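You operate a simulated robot arm through the tools that you are given. There is no shell and no other tool.

The job below is to be done with a simulated robot arm. You get a single attempt, and the scene is never put back.

Task
Time the flow cup into the grey-banded beaker and press the result.
Fine: timer on and zeroed, stopper up till it runs dry, then down; 8-11 s is good; press once; timer off.

The check looks at the end state, three seconds after you hand in, the way a careful person would. Anything else that was tipped, shoved, dropped, spilled or broken makes it a failure. A push-on lid holds only when it is set on centred and level and pressed home; a screw cap is set on level and turned clockwise until tight.

Robot
A 7-joint arm with a two-finger parallel gripper, fixed in place. Base frame: the origin is at the foot of the arm, x ahead of it, y to its left, z up. Readings come in m, degrees, newtons and seconds.
Its first joint turns from -132.0 to 132.0 degrees. Payload 3.91 kg.
Tool frame: the origin (TCP) lies between the finger pads and is the grasp point; the fingertips stand 0.03 m ahead of it; z points along the fingers, y is the line along which they close. The gripper opens to 0.11 m. The fingers are 0.02 m wide and 0.01 m thick; the gripper's body (0.048 by 0.112 m) begins 0.055 m behind the TCP.
Orientation is that of the tool frame in the base frame, as [roll, pitch, yaw] about the fixed x, y, z axes, in that order (R = Rz(yaw) Ry(pitch) Rx(roll)). With the fingers straight down and closing along the base's y, the tool's x points along the base's -x, its y along +y and its z along -z.

Tools
- The arm moves only by the tool apply_moves. Its argument "deltas" is a list of rows, each a list of 3 entries, a list of its own where there are three numbers: the opening, from 0 (shut) to 1 (fully open), then the shift along the tool's x, y, z in m, then the turn, a rotation vector about the tool's x, y, z in degrees. In form: [[gripper, [tx, ty, tz], [ax, ay, az]], ...]. A call has 1 to 20 rows; each row shifts and turns the commanded pose from where the row before left it, along the tool's axes as they then stand. Rows are played at 5 a second. More than 0.05 m and 8.6 degrees between two rows, or a gripper value outside its range, and nothing of the call is played. Where a pose cannot be reached the arm comes as near as it can. A force on the tool above 40 N (or 10 N above the force at the start of the call, whichever is more), or a blocked arm, ends the call early, and 0.2 s more pass. Each finger travels about 0.108 m/s and halts on what it meets, pressing with about 45 N; the grip force reading is that of the motor and also rises with nothing between the fingers. The clock runs only during rows and for 0.2 s after the last one: add rows that do not move to give the fingers time. The reply holds the time, the measured pose of the TCP, the force on the tool along the base axes, the opening and the grip force, in the units named above and with some noise, with the torque about the TCP (base axes, N m) and any sound that the robot's microphone picked up, and new pictures: "views" is both (left out), scene, wrist or none.
- Cameras (640 x 400 px; columns grow to the right, rows downward): "scene" is fixed at [0.4021, 0.649, 1.6052]; the picture's right is [-0.78, 0.62, 0.00], its down [0.49, 0.61, -0.62] and it looks along [-0.39, -0.49, -0.78] (base axes); focal length 214 px, centre (320, 200). "wrist" rides on the gripper at [0.072, 0.017, -0.103] in the tool frame; the picture's right is [-0.23, 0.97, 0.00], its down [-0.76, -0.18, -0.62] and it looks along [-0.61, -0.14, 0.78] (tool axes); focal length 222 px, centre (320, 200).
- locate(camera, pixels): there is no depth. For up to 12 entries [column, row, z] of the newest picture of that camera ("zoom" is the newest enlarged one), the place [x, y] in the base frame at which the ray of that pixel passes the height z, good to about 0.002 m. It takes no simulated time.
- zoom(camera, box): a new picture of the part [left, top, right, bottom] of that camera's present view, enlarged. It takes no simulated time.
- finish_job(): hands the job in; it is judged then, once.

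Unless the task says otherwise, let go and move clear before handing in.

The tools are called after "Emit:" as name(argument=value, ...) on one line, values as JSON. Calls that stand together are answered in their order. apply_moves: Moves the arm, as the interface text tells. Its arguments: {"type":"object","properties":{"deltas":{"type":"array","items":{"type":"array"}},"views":{"type":"string","enum":["both","scene","wrist","none"]}},"required":["deltas"]} The other tools are called the same way: locate (camera, pixels) gives the place at which the rays of pixels pass given heights; zoom (camera, box) takes an enlarged picture of a part of a camera's view; finish_job () hands the job in.

At the start:

```text
t: 0.0
position: [0.2164, 0.4794, 1.354]
tcp_rot: [179.9, 0.0, 179.9]
wrist_force: [-0.7, 0.1, -0.3]
torque: [-0.02, 0.01, 0.01]
opening: 0.1099
grasp_force: 0.1
```

scene: 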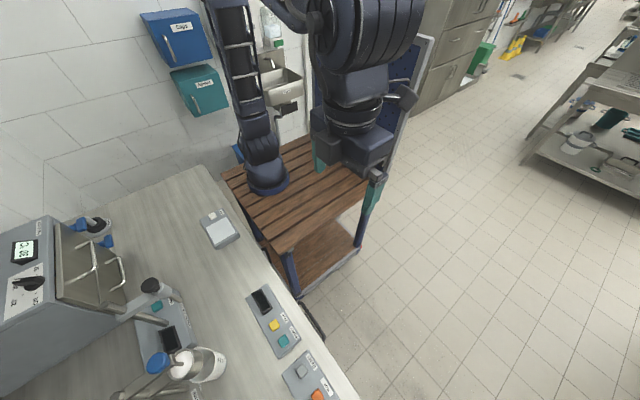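
wrist: 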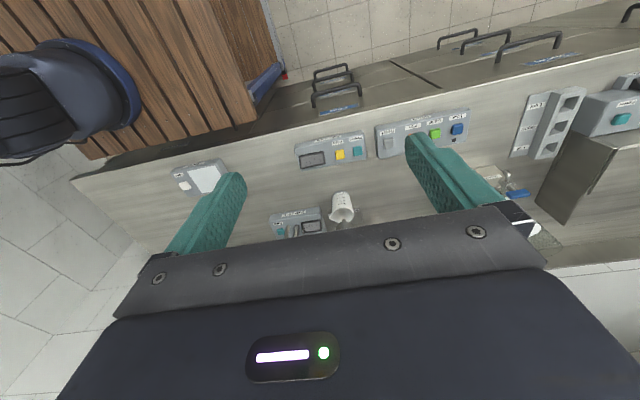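

The pictures show a bench with a timer-like panel near scene (275,325), another panel at (310,375), and a flow-cup stand around (170,350). I'll zoom in to read the labels before moving.

Emit:
zoom(camera="scene", box=[100, 260, 340, 400])

Emit:
zoom(camera="wrist", box=[160, 90, 480, 260])

Emit:
zoom(camera="wrist", box=[400, 60, 640, 280])

Emit:
zoom(camera="scene", box=[0, 180, 260, 400])

```text
2.67 times, centred on (220, 330) of scene
```

zoom: 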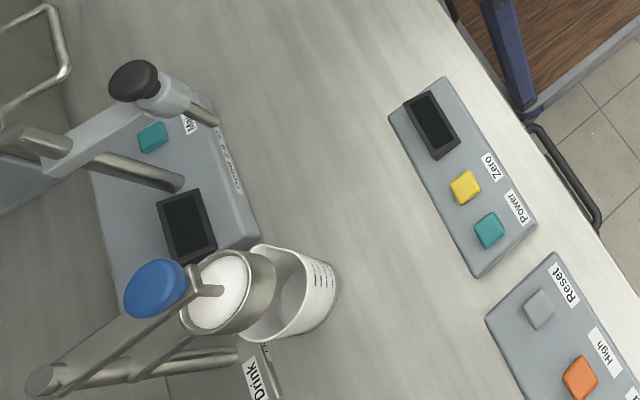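

```text
2.00 times, centred on (320, 175) of wrist
```

zoom: 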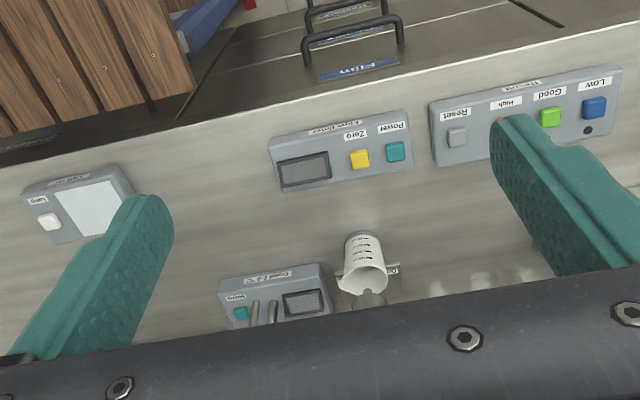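

```text
1.82 times, centred on (520, 170) of wrist
```

zoom: 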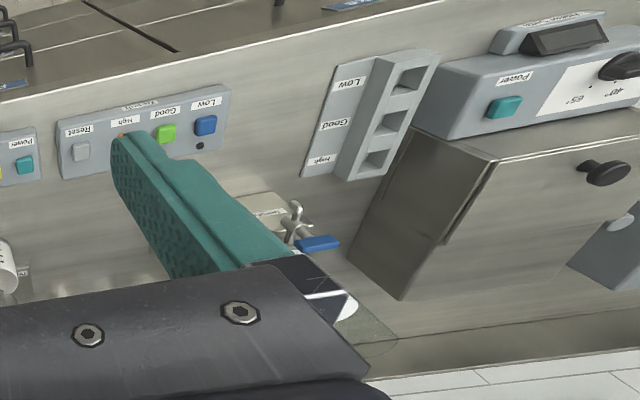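

```text
1.82 times, centred on (130, 290) of scene
```

zoom: 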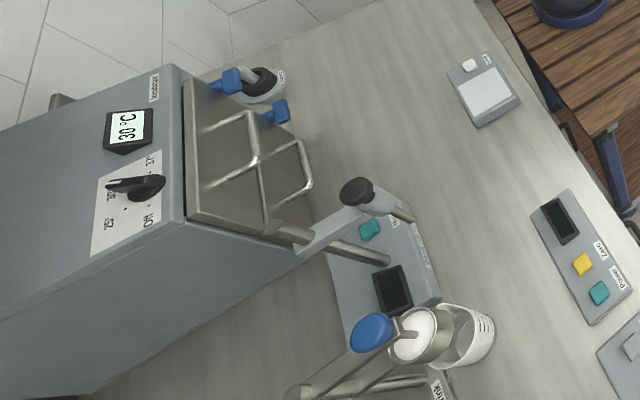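

The zooms show the timer (yellow Zero, teal Power) and a result panel with Reset/High/Good/Low. I'll triangulate the heights with locate from both cameras.

Emit:
locate(camera="scene", pixels=[[274, 325, 0.0], [274, 325, 0.1], [274, 325, 0.2], [274, 325, 0.4], [283, 341, 0.0], [283, 341, 0.1], [317, 396, 0.0], [317, 396, 0.1], [317, 396, 0.2], [221, 228, 0.0], [221, 228, 0.1]])

Emit:
locate(camera="wrist", pixels=[[340, 154, 0.0], [340, 154, 0.1], [340, 154, 0.2], [340, 154, 0.4], [357, 151, 0.0], [357, 151, 0.1], [435, 133, 0.0], [435, 133, 0.1], [457, 129, 0.0], [457, 129, 0.1], [208, 179, 0.0], [208, 179, 0.1]])

```text
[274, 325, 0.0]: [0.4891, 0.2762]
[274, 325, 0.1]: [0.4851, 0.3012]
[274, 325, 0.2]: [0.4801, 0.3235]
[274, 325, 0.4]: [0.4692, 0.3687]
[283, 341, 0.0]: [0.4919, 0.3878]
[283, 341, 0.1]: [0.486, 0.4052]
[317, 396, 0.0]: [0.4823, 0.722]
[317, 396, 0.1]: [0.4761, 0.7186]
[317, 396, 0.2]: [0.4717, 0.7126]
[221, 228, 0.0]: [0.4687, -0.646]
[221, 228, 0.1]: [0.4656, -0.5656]
```

```text
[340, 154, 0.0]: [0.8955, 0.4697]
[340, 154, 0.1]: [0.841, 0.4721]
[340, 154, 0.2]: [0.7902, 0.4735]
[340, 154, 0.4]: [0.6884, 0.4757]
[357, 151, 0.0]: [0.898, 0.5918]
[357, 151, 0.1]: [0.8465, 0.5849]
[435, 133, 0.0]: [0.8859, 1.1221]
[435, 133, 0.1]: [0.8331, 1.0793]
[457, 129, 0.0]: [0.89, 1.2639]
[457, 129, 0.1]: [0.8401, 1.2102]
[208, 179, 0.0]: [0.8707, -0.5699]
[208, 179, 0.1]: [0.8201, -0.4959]
```

Triangulating the yellow Zero button gives z ≈ 0.868, so the bench is near z 0.85. I'll locate everything else at that height.

Emit:
locate(camera="wrist", pixels=[[340, 154, 0.868], [357, 151, 0.868], [388, 144, 0.868], [435, 133, 0.868], [457, 129, 0.868], [208, 179, 0.868], [280, 233, 0.868], [342, 214, 0.868], [343, 239, 0.868], [560, 115, 0.868], [485, 180, 0.868]])

Emit:
locate(camera="scene", pixels=[[274, 325, 0.868], [283, 341, 0.868], [302, 371, 0.868], [317, 396, 0.868], [221, 228, 0.868], [157, 307, 0.868], [213, 378, 0.85], [190, 365, 1.0], [158, 363, 1.0], [150, 286, 0.95], [268, 188, 0.85]])

Emit:
zoom(camera="scene", box=[130, 290, 240, 400])

Emit:
zoom(camera="wrist", box=[260, 170, 400, 260])

```text
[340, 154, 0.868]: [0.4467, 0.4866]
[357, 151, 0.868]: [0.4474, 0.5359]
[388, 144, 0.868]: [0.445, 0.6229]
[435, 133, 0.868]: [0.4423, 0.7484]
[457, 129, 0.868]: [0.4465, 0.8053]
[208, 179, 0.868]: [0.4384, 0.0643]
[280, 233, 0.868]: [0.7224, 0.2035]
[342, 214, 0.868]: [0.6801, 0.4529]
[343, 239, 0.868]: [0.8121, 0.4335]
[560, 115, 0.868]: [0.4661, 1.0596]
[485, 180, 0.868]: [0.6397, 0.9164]
```

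```text
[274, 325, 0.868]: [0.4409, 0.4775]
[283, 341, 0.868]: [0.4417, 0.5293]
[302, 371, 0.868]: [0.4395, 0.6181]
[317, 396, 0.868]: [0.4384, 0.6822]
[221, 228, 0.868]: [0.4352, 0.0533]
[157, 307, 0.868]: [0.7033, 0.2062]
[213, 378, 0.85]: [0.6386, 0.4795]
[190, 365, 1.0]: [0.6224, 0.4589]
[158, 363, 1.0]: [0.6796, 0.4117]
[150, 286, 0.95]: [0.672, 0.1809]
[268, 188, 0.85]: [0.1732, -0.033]
```

```text
3.64 times, centred on (185, 345) of scene
```

zoom: 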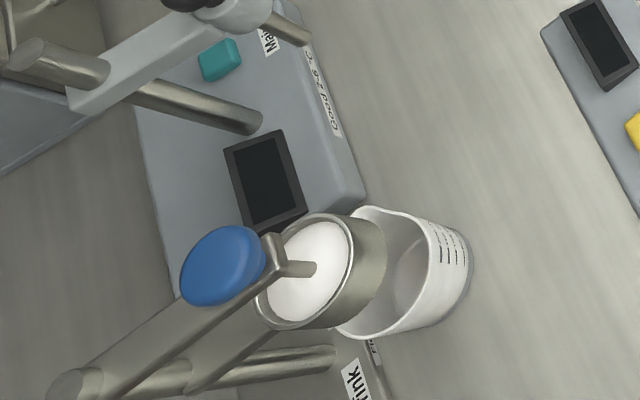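

```text
4.44 times, centred on (330, 215) of wrist
```

zoom: 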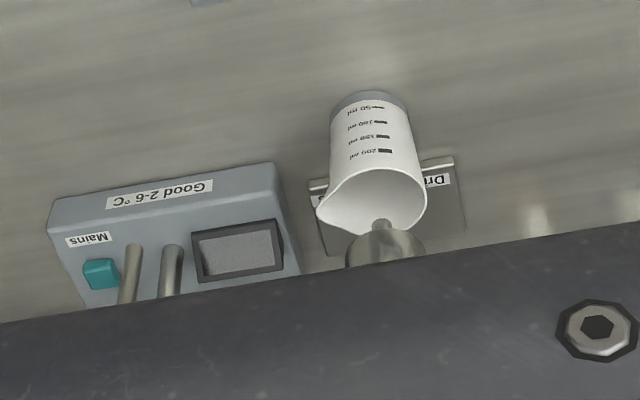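

The beaker in the wrist zoom (345,150) has a grey foot band and stands beneath a cup labelled "Drink"; another fixture with a blue lever is at wrist (500,185). I'll shift the arm towards +y, staying high, to look at that side of the bench.

Emit:
apply_moves(deltas=[[1, [0, 0.05, 0], [0, 0, 0]], [1, [0, 0.05, 0], [0, 0, 0]], [1, [0, 0.05, 0], [0, 0, 0]], [1, [0, 0.05, 0], [0, 0, 0]], [1, [0, 0.05, 0], [0, 0, 0]], [1, [0, 0.05, 0], [0, 0, 0]], [1, [0, 0, 0], [0, 0, 0]]], views="both")

```text
t: 1.6
position: [0.2158, 0.7822, 1.3515]
tcp_rot: [-180.0, 0.0, -179.9]
wrist_force: [0.4, 1.1, -0.1]
torque: [-0.02, -0.04, -0.01]
opening: 0.1099
grasp_force: 0.1
```

scene: 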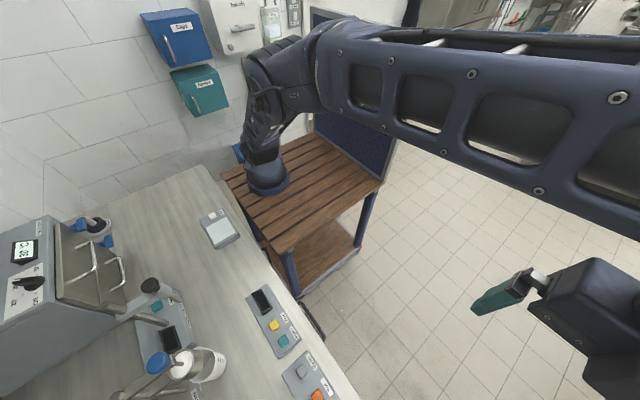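
wrist: 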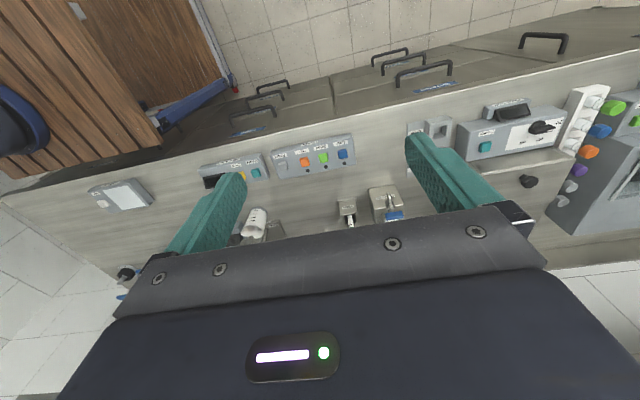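

The wrist view now shows fixtures at (345,210) and (388,205) half hidden by the gripper. I'll move in +x while staying high so the bench items fall in the upper half of the wrist picture.

Emit:
apply_moves(deltas=[[1, [-0.05, 0, 0], [0, 0, 0]], [1, [-0.05, 0, 0], [0, 0, 0]], [1, [-0.05, 0, 0], [0, 0, 0]], [1, [-0.05, 0, 0], [0, 0, 0]], [1, [-0.05, 0, 0], [0, 0, 0]], [1, [-0.05, 0, 0], [0, 0, 0]], [1, [0, 0, 0], [0, 0, 0]]], views="both")

```text
t: 3.2
position: [0.4944, 0.7639, 1.3461]
tcp_rot: [-179.8, 0.0, -180.0]
wrist_force: [-0.2, 0.6, 1.3]
torque: [-0.01, -0.04, -0.01]
opening: 0.11
grasp_force: 0.2
out of reach, approached as far as the arm can: row 5, 6
```

scene: 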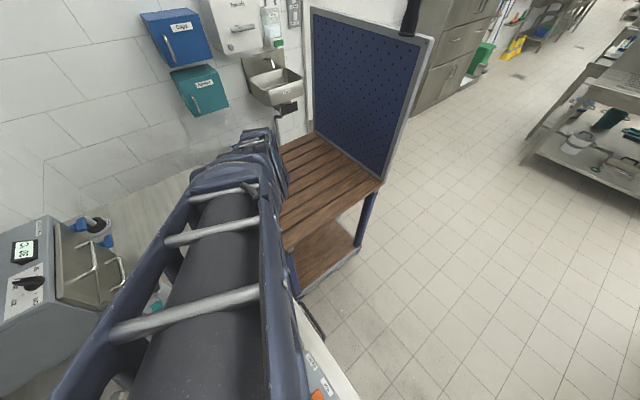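
wrist: 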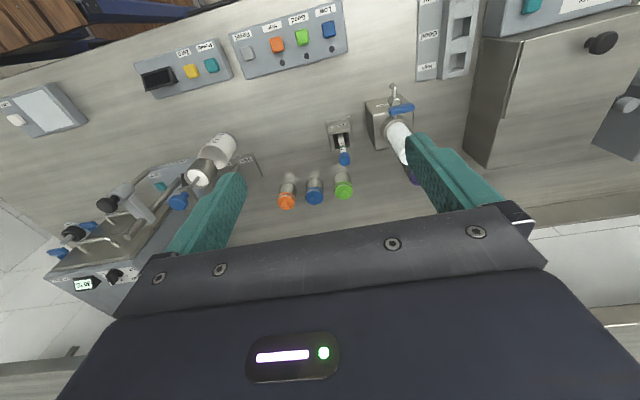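

Now the wrist picture shows the beaker and flow cup at (215,160), three small coloured bottles (285-345,190), and other fixtures at (340,140) and (395,115). I'll zoom in on those.

Emit:
zoom(camera="wrist", box=[120, 110, 300, 220])

Emit:
zoom(camera="wrist", box=[260, 70, 440, 220])

Emit:
zoom(camera="wrist", box=[130, 0, 360, 110])

Emit:
zoom(camera="wrist", box=[0, 130, 200, 300])

```text
3.56 times, centred on (210, 165) of wrist
```

zoom: 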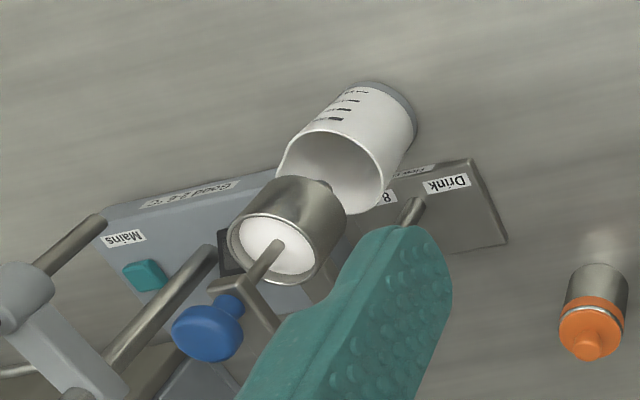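

```text
2.67 times, centred on (350, 145) of wrist
```

zoom: 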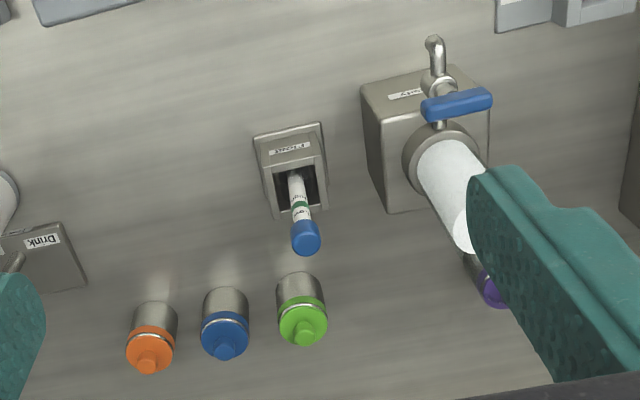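

```text
2.78 times, centred on (245, 55) of wrist
```

zoom: 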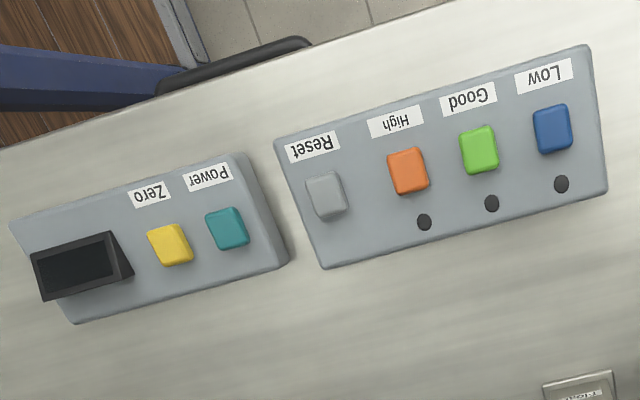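

```text
2.35 times, centred on (100, 215) of wrist
```

zoom: 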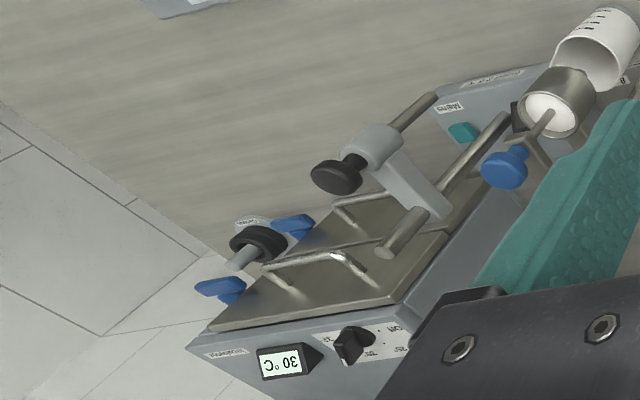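

The zooms show the cup is full of white drink with a stopper rod and a blue knob at wrist (177,201). I'll triangulate cup rim, beaker rim and knob using both cameras.

Emit:
locate(camera="wrist", pixels=[[213.7, 157.1, 0.9], [213.7, 157.1, 1.0], [197.9, 178.5, 0.95], [197.9, 178.5, 1.05], [177.1, 201.5, 1.0], [177.1, 201.5, 1.1], [226, 139, 0.85], [261, 178, 0.85], [253, 155, 0.85]])

Emit:
locate(camera="scene", pixels=[[198.7, 364.8, 0.9], [198.7, 364.8, 1.0], [180.9, 364.8, 0.95], [180.9, 364.8, 1.05], [159.7, 362, 1.0], [159.7, 362, 1.1]])

```text
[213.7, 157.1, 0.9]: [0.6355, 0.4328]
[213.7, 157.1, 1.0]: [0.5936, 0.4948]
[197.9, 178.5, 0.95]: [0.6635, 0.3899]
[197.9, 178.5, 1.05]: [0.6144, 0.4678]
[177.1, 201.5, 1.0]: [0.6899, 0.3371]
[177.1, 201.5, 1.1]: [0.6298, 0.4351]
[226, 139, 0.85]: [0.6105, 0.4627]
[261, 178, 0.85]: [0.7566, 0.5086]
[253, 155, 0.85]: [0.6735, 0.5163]
```

```text
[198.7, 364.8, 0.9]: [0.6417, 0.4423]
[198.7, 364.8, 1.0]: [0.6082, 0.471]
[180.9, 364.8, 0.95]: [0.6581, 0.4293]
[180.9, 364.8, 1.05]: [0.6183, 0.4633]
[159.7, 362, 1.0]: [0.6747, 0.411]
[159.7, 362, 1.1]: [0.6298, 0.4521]
```

Triangulation puts the beaker rim near (0.628,0.450,0.93), the cup rim near (0.621,0.460,1.04) and the blue knob near (0.614,0.464,1.13), so the knob tops a vertical stopper rod. I'll move sideways at height to y≈0.46 and tilt the tool to view the stand from the robot side.

Emit:
apply_moves(deltas=[[1, [0, -0.05, 0], [0, 0, 0]], [1, [0, -0.05, 0], [0, 0, 0]], [1, [0, -0.05, 0], [0, 0, 0]], [1, [0, -0.05, 0], [0, 0, 0]], [1, [0, -0.05, 0], [0, 0, 0]], [1, [0, -0.05, 0], [0, 0, 0]], [1, [0.04, 0, 0], [0, 0, 0]], [1, [0.04, 0, 0], [0, 0, 0]], [1, [0, 0, 0], [0, 0, 0]]], views="both")

```text
t: 5.2
position: [0.42, 0.4641, 1.3439]
tcp_rot: [179.9, 0.0, -180.0]
wrist_force: [0.0, 0.5, -0.7]
torque: [0.0, 0.02, -0.01]
opening: 0.11
grasp_force: 0.1
```

scene: 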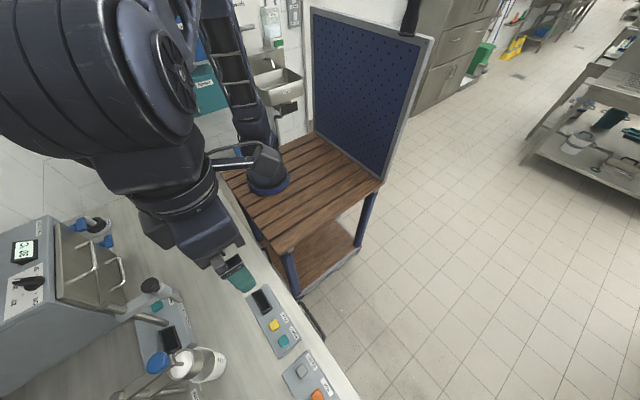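
wrist: 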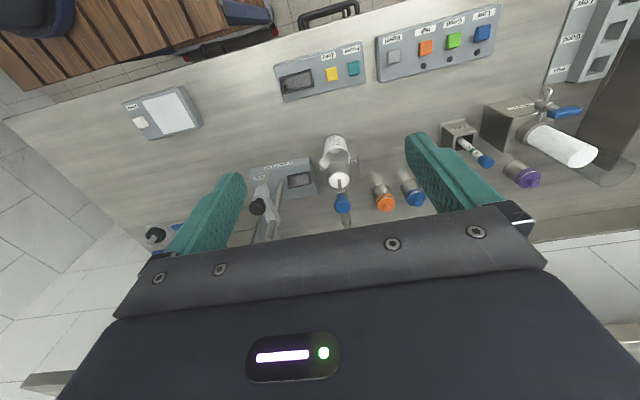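

The flow cup, beaker and blue knob sit at wrist (335-343,145-205) between the fingers. I'll zoom in there.

Emit:
zoom(camera="wrist", box=[290, 125, 400, 235])

Emit:
zoom(camera="wrist", box=[260, 0, 520, 120])

Emit:
locate(camera="wrist", pixels=[[332, 74, 0.868], [353, 68, 0.868], [454, 41, 0.868], [426, 48, 0.868], [483, 33, 0.868], [296, 82, 0.868]])

```text
3.64 times, centred on (345, 180) of wrist
```

zoom: 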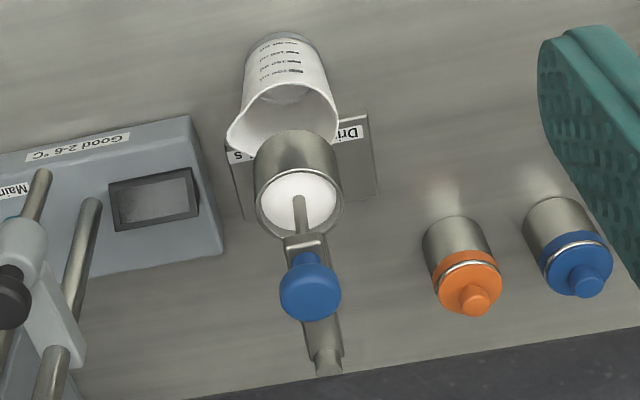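

```text
2.46 times, centred on (390, 60) of wrist
```

zoom: 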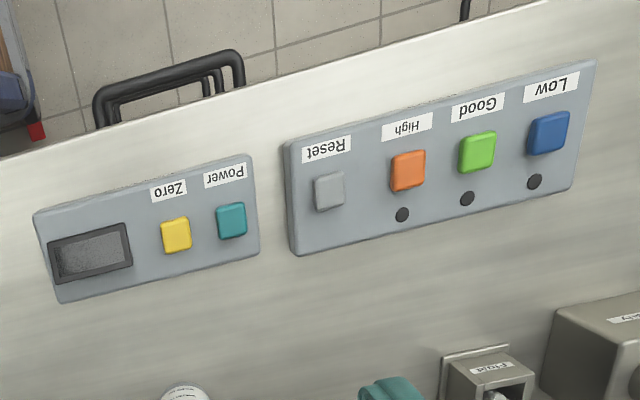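

```text
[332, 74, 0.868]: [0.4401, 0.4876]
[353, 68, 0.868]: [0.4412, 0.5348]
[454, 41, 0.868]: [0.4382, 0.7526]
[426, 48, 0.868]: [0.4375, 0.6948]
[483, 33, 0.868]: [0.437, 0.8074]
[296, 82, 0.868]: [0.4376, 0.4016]
```

The bracket arm runs along +x behind the knob, so fingers closing along y will straddle it; all three result lamps at zoom (402,215),(467,198),(535,181) are dark. I'll pin down the knob, bracket and rims from this picture.

Emit:
locate(camera="wrist", pixels=[[342.3, 203.4, 1.1], [342.3, 203.4, 1.15], [340.6, 190.5, 1.05], [340.6, 190.5, 1.1], [339, 180, 1.0], [339, 180, 1.05], [335, 158, 0.93], [335, 158, 0.95], [336, 139, 0.85], [346, 223, 1.1]])

Emit:
zoom(camera="scene", box=[90, 320, 250, 400])

```text
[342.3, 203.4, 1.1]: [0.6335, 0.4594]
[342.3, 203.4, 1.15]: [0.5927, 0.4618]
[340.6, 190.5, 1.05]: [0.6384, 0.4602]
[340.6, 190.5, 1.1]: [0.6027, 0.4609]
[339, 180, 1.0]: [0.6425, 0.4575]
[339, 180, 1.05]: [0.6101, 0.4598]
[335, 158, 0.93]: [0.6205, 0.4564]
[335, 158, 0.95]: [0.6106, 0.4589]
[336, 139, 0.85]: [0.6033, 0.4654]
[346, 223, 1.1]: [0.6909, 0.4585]
```

```text
4.00 times, centred on (170, 360) of scene
```

zoom: 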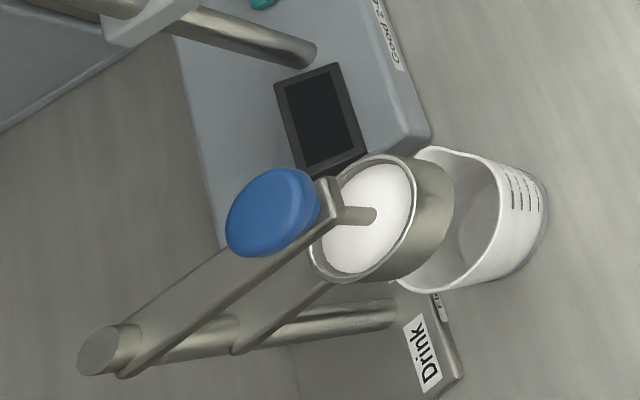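

The knob axis is at about (0.62, 0.460) with its head near z 1.118, and the grey-footed beaker is centred below the cup. First comes the timer: I'll close the fingers and come down above Power at (0.441, 0.535).

Emit:
apply_moves(deltas=[[0, [-0.021, 0.04, 0], [0, 0, 0]], [0, [0, 0.031, 0.03], [0, 0, 0]], [0, [0, 0, 0.05], [0, 0, 0]], [0, [0, 0, 0.05], [0, 0, 0]], [0, [0, 0, 0.05], [0, 0, 0]], [0, [0, 0, 0.05], [0, 0, 0]], [0, [0, 0, 0.05], [0, 0, 0]], [0, [0, 0, 0.05], [0, 0, 0]], [0, [0, 0, 0], [0, 0, 0]], [0, [0, 0, 0], [0, 0, 0]]], views="both")

```text
t: 7.4
position: [0.4365, 0.5329, 1.012]
tcp_rot: [-180.0, 0.0, -180.0]
wrist_force: [-0.6, 0.1, 0.1]
torque: [0.01, 0.0, 0.04]
opening: 0.0005
grasp_force: 37.6
```

scene: 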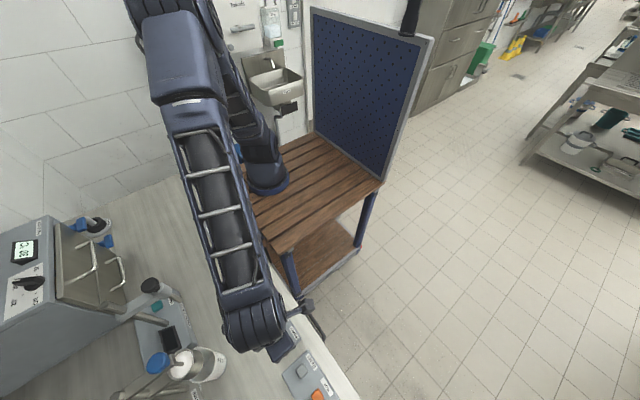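
wrist: 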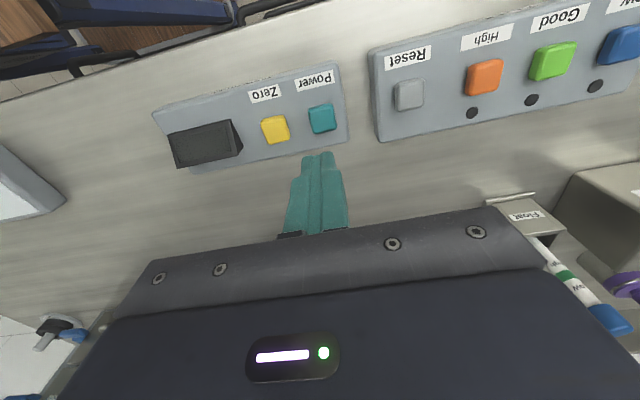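

The closed fingertips are at wrist (318,155) and Power at (322,118). I'll relocate the buttons from this nearer picture.

Emit:
locate(camera="wrist", pixels=[[322, 118, 0.868], [322, 118, 0.88], [275, 129, 0.868], [552, 61, 0.868], [484, 77, 0.868], [410, 95, 0.868], [619, 46, 0.868], [318, 155, 0.982]])

Emit:
zoom(camera="wrist", box=[140, 50, 360, 190])

```text
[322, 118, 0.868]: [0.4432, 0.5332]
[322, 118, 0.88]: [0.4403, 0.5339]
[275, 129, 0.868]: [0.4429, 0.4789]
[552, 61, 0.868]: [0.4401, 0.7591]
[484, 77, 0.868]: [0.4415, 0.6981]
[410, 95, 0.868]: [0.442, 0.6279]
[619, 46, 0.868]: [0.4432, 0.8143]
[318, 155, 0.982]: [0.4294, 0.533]
```

```text
2.86 times, centred on (250, 120) of wrist
```

zoom: 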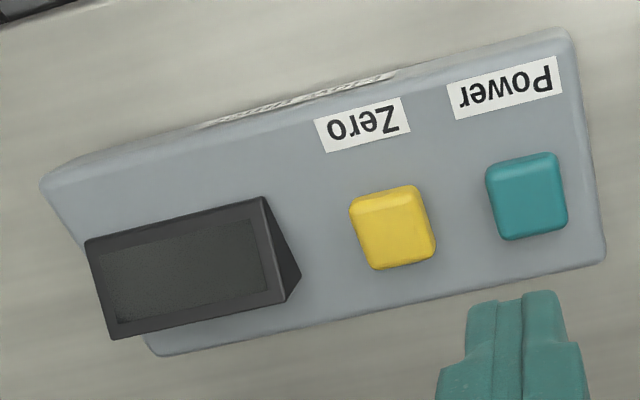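

Power sits at about (0.4415, 0.533). I'll nudge x and descend to just above the button.

Emit:
apply_moves(deltas=[[0, [-0.005, 0, 0.03], [0, 0, 0]], [0, [0, 0, 0.04], [0, 0, 0]], [0, [0, 0, 0.02], [0, 0, 0]], [0, [0, 0, 0], [0, 0, 0]]], views="wrist")

```text
t: 8.4
position: [0.4433, 0.5334, 0.9255]
tcp_rot: [180.0, 0.0, 180.0]
wrist_force: [-0.2, 0.2, 1.7]
torque: [0.02, -0.03, -0.04]
opening: 0.0
grasp_force: 37.3
```

wrist: 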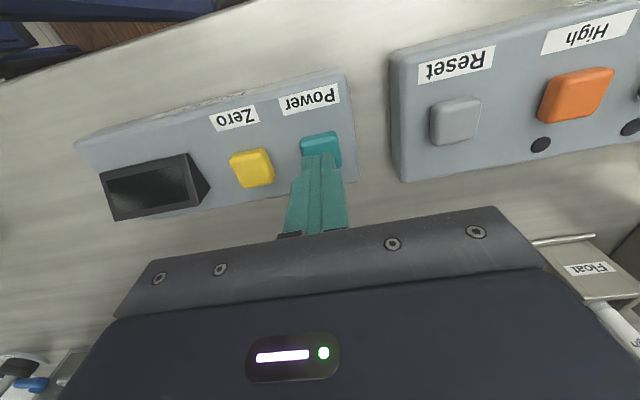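

The tips are at z≈0.895, right over the teal button at wrist (320,150). I'll step down in small increments.

Emit:
apply_moves(deltas=[[0, [0, 0, 0.004], [0, 0, 0]], [0, [0, 0, 0.004], [0, 0, 0]], [0, [0, 0, 0.004], [0, 0, 0]], [0, [0, 0, 0], [0, 0, 0]]], views="wrist")

```text
t: 9.2
position: [0.4442, 0.5344, 0.9183]
tcp_rot: [179.7, 0.3, -179.9]
wrist_force: [-2.7, -10.1, 27.6]
torque: [-0.51, 0.2, -0.01]
opening: 0.0
grasp_force: 37.9
heard: click
stopped in row 4: the force on the tool passed its limit at 44 N (the readings are from after the stop); the commanded pose is now the measured one
```

wrist: 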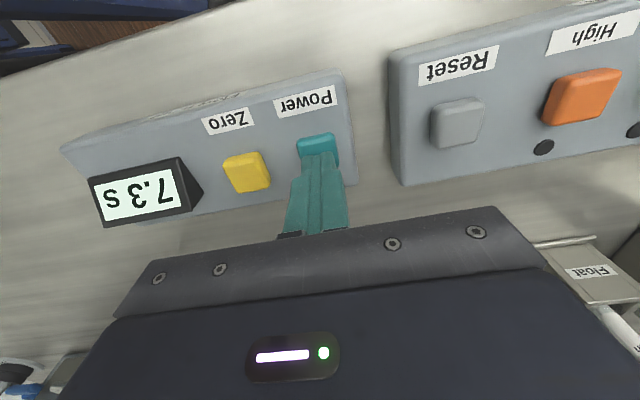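

A click was heard and the timer display at wrist (135,195) now reads 7.3 s, so it's on with an old value. I'll lift and move over to the yellow Zero button.

Emit:
apply_moves(deltas=[[0, [0, 0, -0.015], [0, 0, 0]], [0, [0, 0, -0.015], [0, 0, 0]], [0, [0.004, -0.027, 0], [0, 0, 0]], [0, [0, -0.026, 0], [0, 0, 0]], [0, [0, 0, 0], [0, 0, 0]]], views="wrist")

```text
t: 10.4
position: [0.4394, 0.4822, 0.9441]
tcp_rot: [179.8, 0.1, -179.9]
wrist_force: [0.8, 0.0, 0.0]
torque: [0.0, -0.02, -0.01]
opening: 0.0
grasp_force: 37.6
```

wrist: 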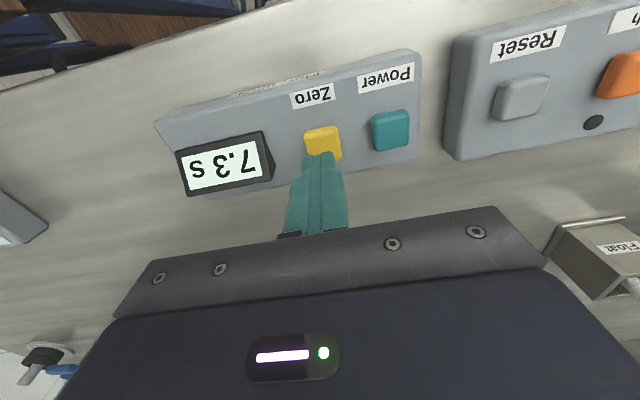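

The tips are above Zero at wrist (322,145). Pressing down in small steps.

Emit:
apply_moves(deltas=[[0, [0, 0, 0.016], [0, 0, 0]], [0, [0, 0, 0.004], [0, 0, 0]], [0, [0, 0, 0.003], [0, 0, 0]], [0, [0, 0, 0.003], [0, 0, 0]], [0, [0, 0, 0.002], [0, 0, 0]]], views="wrist")

```text
t: 11.6
position: [0.4403, 0.4809, 0.9183]
tcp_rot: [179.7, 0.1, -179.9]
wrist_force: [-5.1, -1.6, 26.9]
torque: [-0.08, 0.19, 0.04]
opening: 0.0
grasp_force: 37.4
heard: click
```

wrist: 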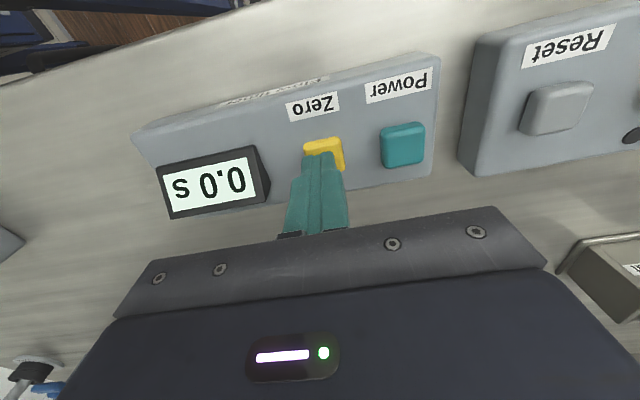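

The display at wrist (208,188) reads 0.0 s after the click. I'll rise straight up and then go over the stopper knob with the fingers partly open.

Emit:
apply_moves(deltas=[[0, [0, 0, -0.02], [0, 0, 0]], [0, [0, 0, -0.04], [0, 0, 0]], [0, [0, 0, -0.05], [0, 0, 0]], [0, [0, 0, -0.05], [0, 0, 0]], [0, [0, 0, -0.05], [0, 0, 0]], [0, [0, 0, -0.05], [0, 0, 0]], [0, [0, 0, -0.05], [0, 0, 0]], [0, [0, 0, -0.03], [0, 0, 0]], [0.65, [-0.045, -0.01, 0], [0, 0, 0]], [0.65, [-0.045, -0.01, 0], [0, 0, 0]], [0.65, [-0.04, 0, 0], [0, 0, 0]], [0.65, [-0.02, 0, 0], [0, 0, 0]], [0.65, [0, 0, 0], [0, 0, 0]]], views="both")

```text
t: 14.4
position: [0.5895, 0.4615, 1.2588]
tcp_rot: [179.8, 0.1, -180.0]
wrist_force: [-1.3, -0.4, 0.1]
torque: [0.0, 0.0, 0.01]
opening: 0.0714
grasp_force: 0.0
```

scene: 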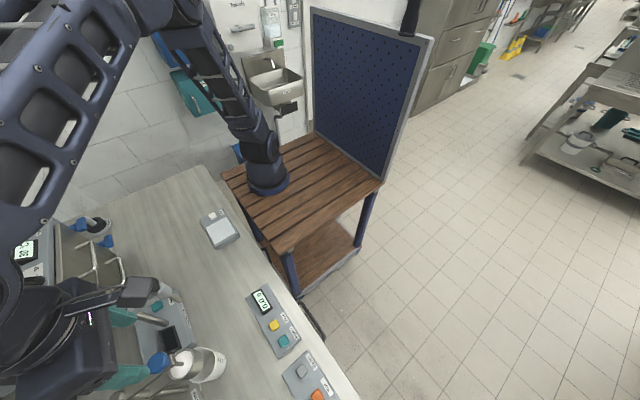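
wrist: 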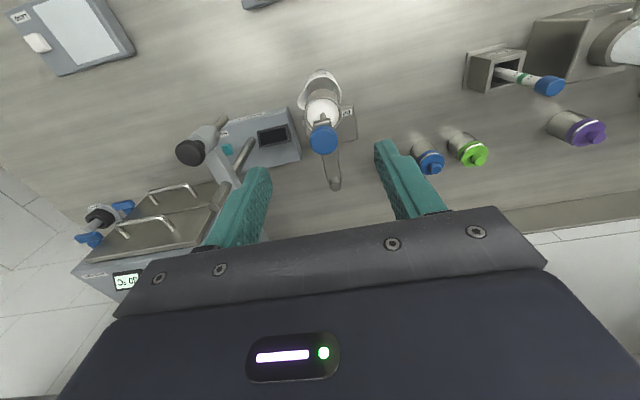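

The timer display in the scene picture (262,300) shows its digits lit, and the knob is at wrist (322,137) between the fingers. I'll check its location and shape up close.

Emit:
locate(camera="wrist", pixels=[[322, 139, 1.1], [322, 139, 1.12], [322, 139, 1.14], [323, 115, 1.03], [323, 115, 1.05], [334, 184, 1.1], [321, 95, 0.93]])

Emit:
zoom(camera="wrist", box=[270, 60, 380, 200])

Emit:
zoom(camera="scene", box=[80, 270, 300, 400])

```text
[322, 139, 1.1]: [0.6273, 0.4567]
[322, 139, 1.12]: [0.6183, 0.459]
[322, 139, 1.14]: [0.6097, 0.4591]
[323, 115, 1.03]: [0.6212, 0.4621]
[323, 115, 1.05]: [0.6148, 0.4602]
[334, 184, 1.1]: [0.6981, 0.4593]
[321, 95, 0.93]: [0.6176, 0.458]
```

```text
2.86 times, centred on (325, 130) of wrist
```

zoom: 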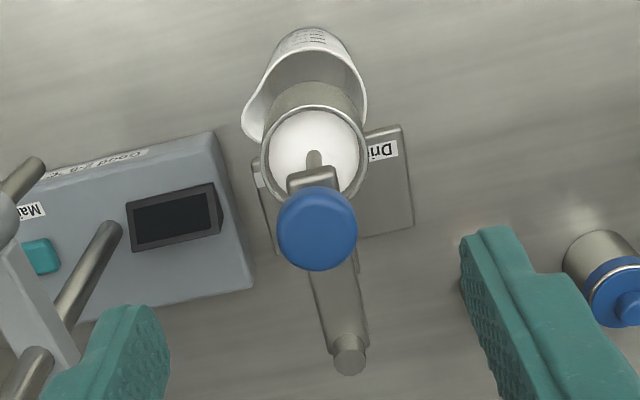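

```text
2.91 times, centred on (190, 335) of scene
```

zoom: 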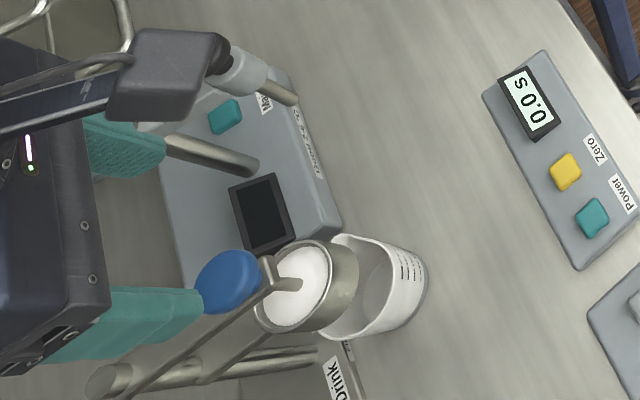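

The scene zoom confirms 0.0 s and the knob sits at (0.618, 0.459, ~1.12), about 0.03 m wide. I'll line up over it and descend so the open fingers straddle the head.

Emit:
apply_moves(deltas=[[0.65, [-0.0285, -0.002, 0], [0, 0, 0]], [0.65, [0, 0, 0.04], [0, 0, 0]], [0.65, [0, 0, 0.04], [0, 0, 0]], [0.65, [0, 0, 0.02], [0, 0, 0]], [0.65, [0, 0, 0], [0, 0, 0]]], views="both")

```text
t: 15.6
position: [0.6172, 0.4586, 1.1583]
tcp_rot: [179.9, 0.1, -179.9]
wrist_force: [0.6, 0.2, -0.3]
torque: [-0.02, 0.01, 0.0]
opening: 0.0715
grasp_force: 0.1
```

scene: 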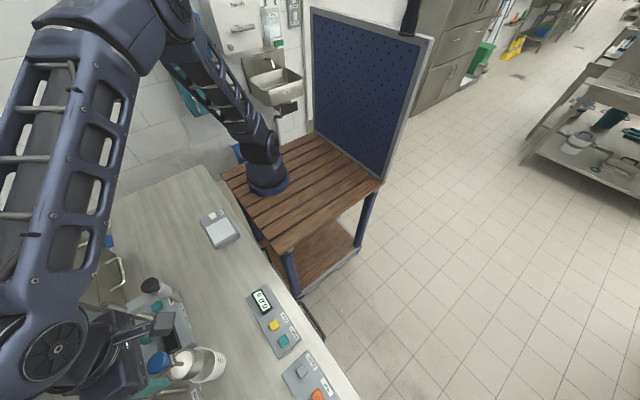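
wrist: 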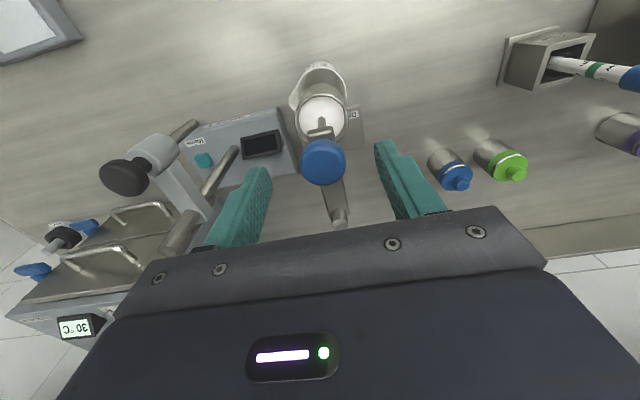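

The knob head at wrist (322,162) is centred between the finger tips. I'll zoom to judge depth and check nearby clearances.

Emit:
zoom(camera="wrist", box=[240, 90, 420, 240])

Emit:
zoom(camera="scene", box=[80, 300, 240, 400])

Emit:
locate(camera="wrist", pixels=[[322, 162, 1.11], [322, 162, 1.12], [322, 162, 1.13], [322, 162, 1.14]])

```text
2.67 times, centred on (330, 165) of wrist
```

zoom: 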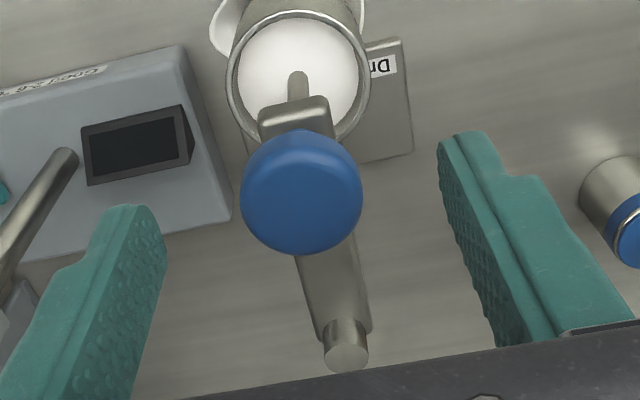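

```text
4.00 times, centred on (160, 350) of scene
```

zoom: 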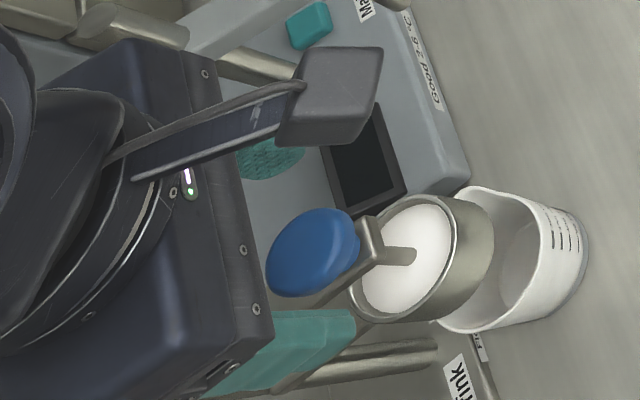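

```text
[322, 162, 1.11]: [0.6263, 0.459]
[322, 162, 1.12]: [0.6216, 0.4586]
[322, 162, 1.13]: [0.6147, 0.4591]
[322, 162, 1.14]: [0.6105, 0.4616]
```

Knob centre is aligned in x and y to within 2–3 mm. I'll go down 0.033 m so the pads are around the head, then close on it.

Emit:
apply_moves(deltas=[[0.65, [-0.001, 0, 0.015], [0, 0, 0]], [0.65, [0, 0, 0.012], [0, 0, 0]], [0.65, [0, 0, 0.006], [0, 0, 0]], [0.65, [0, 0, 0], [0, 0, 0]]], views="both")

```text
t: 16.6
position: [0.6179, 0.4583, 1.125]
tcp_rot: [179.9, 0.0, -179.9]
wrist_force: [-0.2, 0.5, 0.3]
torque: [-0.01, -0.03, -0.02]
opening: 0.0715
grasp_force: 0.1
```

scene: 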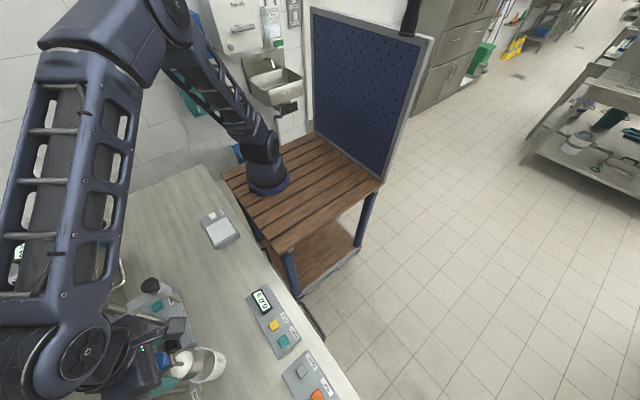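
wrist: 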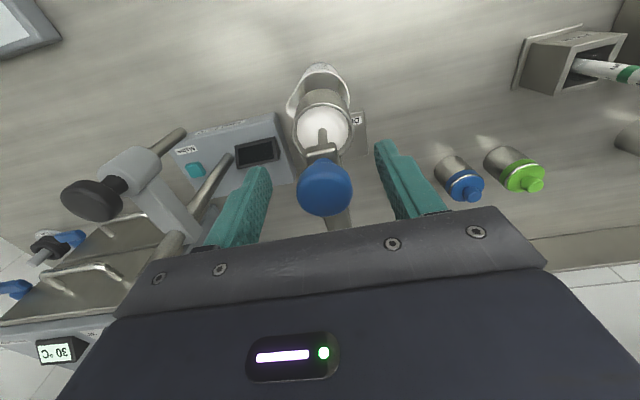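

The knob at wrist (325,188) lies between the pads. Closing the gripper on it now.

Emit:
apply_moves(deltas=[[0.1, [0, 0, 0], [0, 0, 0]], [0.1, [0, 0, 0], [0, 0, 0]], [0.1, [0, 0, 0], [0, 0, 0]], [0.1, [0, 0, 0], [0, 0, 0]]], views="both")

```text
t: 17.6
position: [0.6191, 0.4611, 1.1263]
tcp_rot: [179.8, 0.2, -179.9]
wrist_force: [10.0, 36.2, 0.4]
torque: [0.2, -0.16, 0.03]
opening: 0.0308
grasp_force: 45.1
```

scene: 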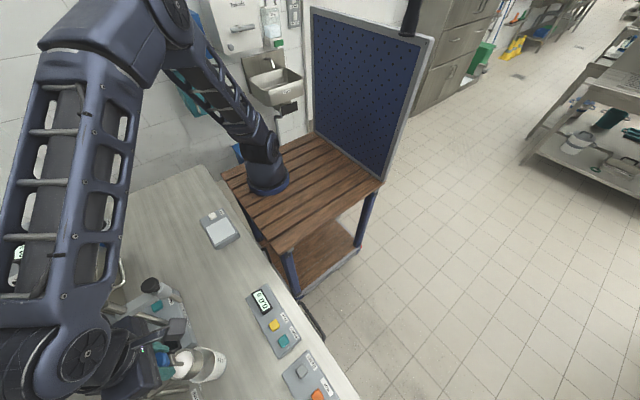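
wrist: 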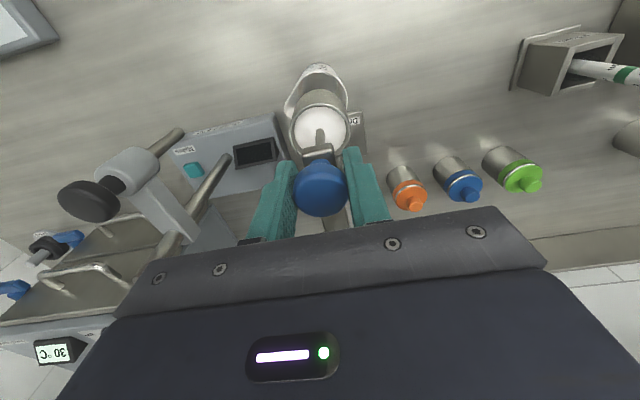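

The grip holds at 0.031 m, but the wrist shows a 36 N side load along +y because the knob is about 3 mm over. I'll shift the commanded pose to relax it before lifting.

Emit:
apply_moves(deltas=[[0.1, [-0.0007, 0.0014, 0], [0, 0, 0]], [0.1, [0, 0.0013, 0], [0, 0, 0]], [0.1, [0, 0, 0], [0, 0, 0]]], views="none")

```text
t: 18.4
position: [0.6185, 0.4602, 1.1235]
tcp_rot: [179.9, 0.1, -179.9]
wrist_force: [-6.9, 5.7, 8.1]
torque: [-0.1, 0.1, -0.02]
opening: 0.031
grasp_force: 45.1
```

The side load fell to a few newtons. Now I'll lift the stopper a couple of centimetres and look at what flow and the timer do.

Emit:
apply_moves(deltas=[[0.1, [0, 0, -0.008], [0, 0, 0]], [0.1, [0, 0, -0.008], [0, 0, 0]], [0.1, [0, 0, -0.008], [0, 0, 0]], [0.1, [0, 0, 0], [0, 0, 0]]], views="both")

```text
t: 19.4
position: [0.6183, 0.4591, 1.1466]
tcp_rot: [179.9, 0.1, -180.0]
wrist_force: [-8.6, -13.7, -0.5]
torque: [-0.1, 0.15, 0.0]
opening: 0.0306
grasp_force: 44.5
```

scene: 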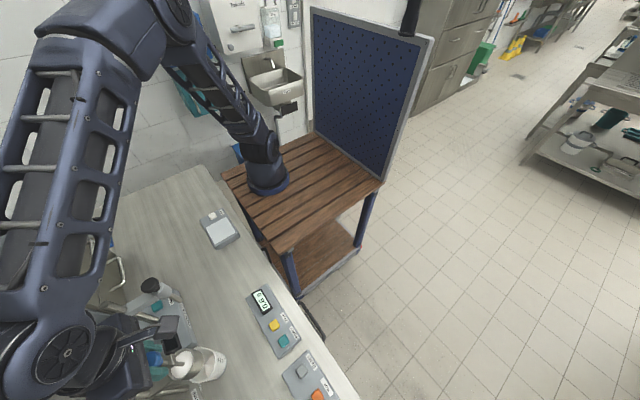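
wrist: 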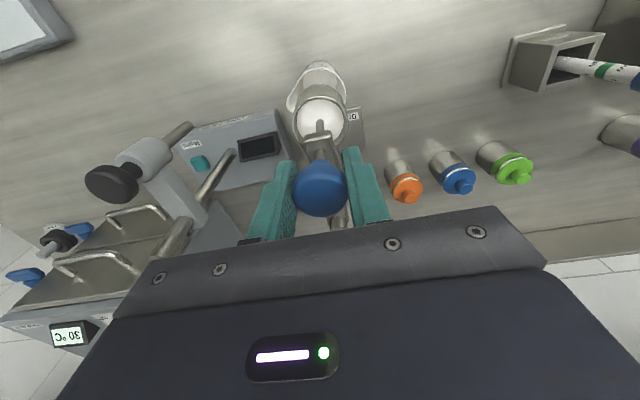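

Emit:
zoom(camera="scene", box=[150, 280, 310, 400])

Emit:
zoom(camera="wrist", box=[260, 50, 390, 220])

```text
3.33 times, centred on (230, 340) of scene
```

zoom: 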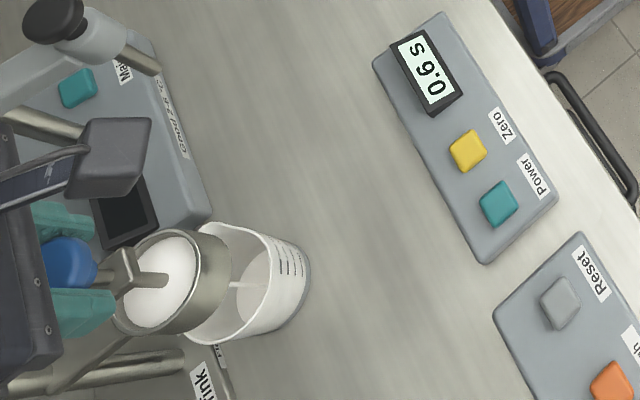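

```text
2.35 times, centred on (325, 135) of wrist
```

zoom: 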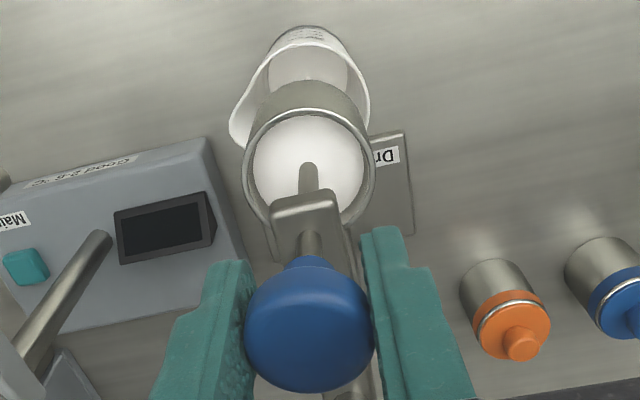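

The timer zoom reads 0.6 s and a white stream falls inside the beaker, so the timer runs with the flow. I'll hold still for 3 s and check again.

Emit:
apply_moves(deltas=[[0.1, [0, 0, 0], [0, 0, 0]], [0.1, [0, 0, 0], [0, 0, 0]], [0.1, [0, 0, 0], [0, 0, 0]], [0.1, [0, 0, 0], [0, 0, 0]], [0.1, [0, 0, 0], [0, 0, 0]], [0.1, [0, 0, 0], [0, 0, 0]], [0.1, [0, 0, 0], [0, 0, 0]], [0.1, [0, 0, 0], [0, 0, 0]], [0.1, [0, 0, 0], [0, 0, 0]], [0.1, [0, 0, 0], [0, 0, 0]], [0.1, [0, 0, 0], [0, 0, 0]], [0.1, [0, 0, 0], [0, 0, 0]], [0.1, [0, 0, 0], [0, 0, 0]], [0.1, [0, 0, 0], [0, 0, 0]]], views="both")

```text
t: 22.4
position: [0.6183, 0.4596, 1.1474]
tcp_rot: [179.8, 0.0, -179.9]
wrist_force: [-1.8, -24.9, -1.2]
torque: [-0.07, -0.02, -0.04]
opening: 0.031
grasp_force: 45.2
```

scene: 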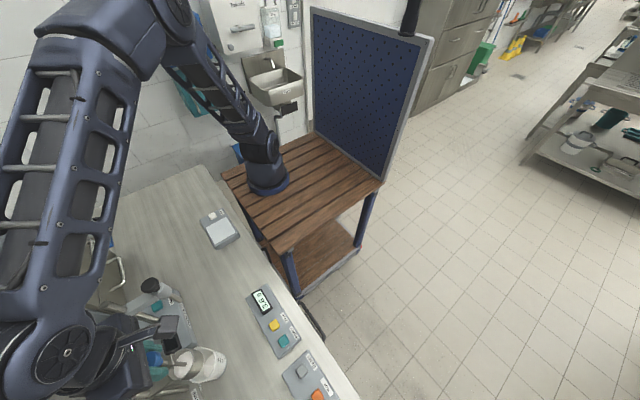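
wrist: 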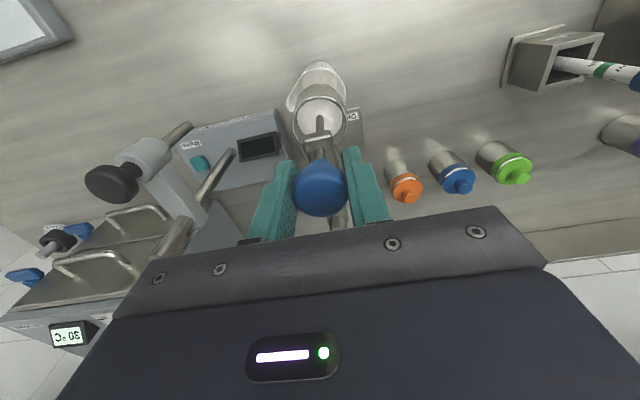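

The scene display at (262,300) is counting and the stopper remains up; side force is about -25 N in y, below the limit. I'll zoom to read the timer and liquid level.

Emit:
zoom(camera="scene", box=[150, 280, 310, 400])

Emit:
zoom(camera="wrist", box=[260, 50, 390, 220])

```text
3.33 times, centred on (230, 340) of scene
```

zoom: 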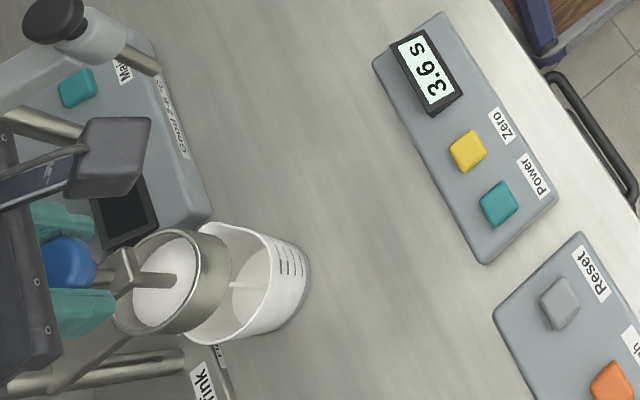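

```text
2.35 times, centred on (325, 135) of wrist
```

zoom: 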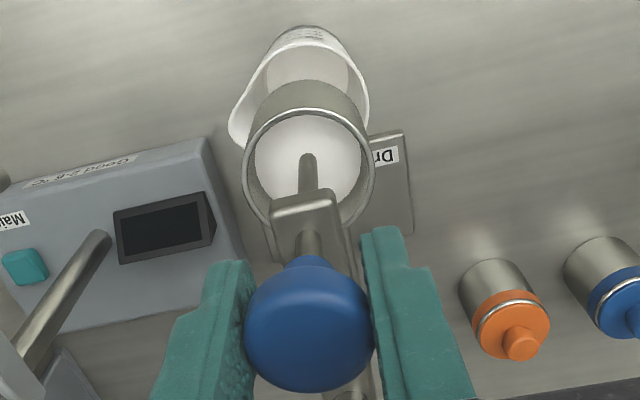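

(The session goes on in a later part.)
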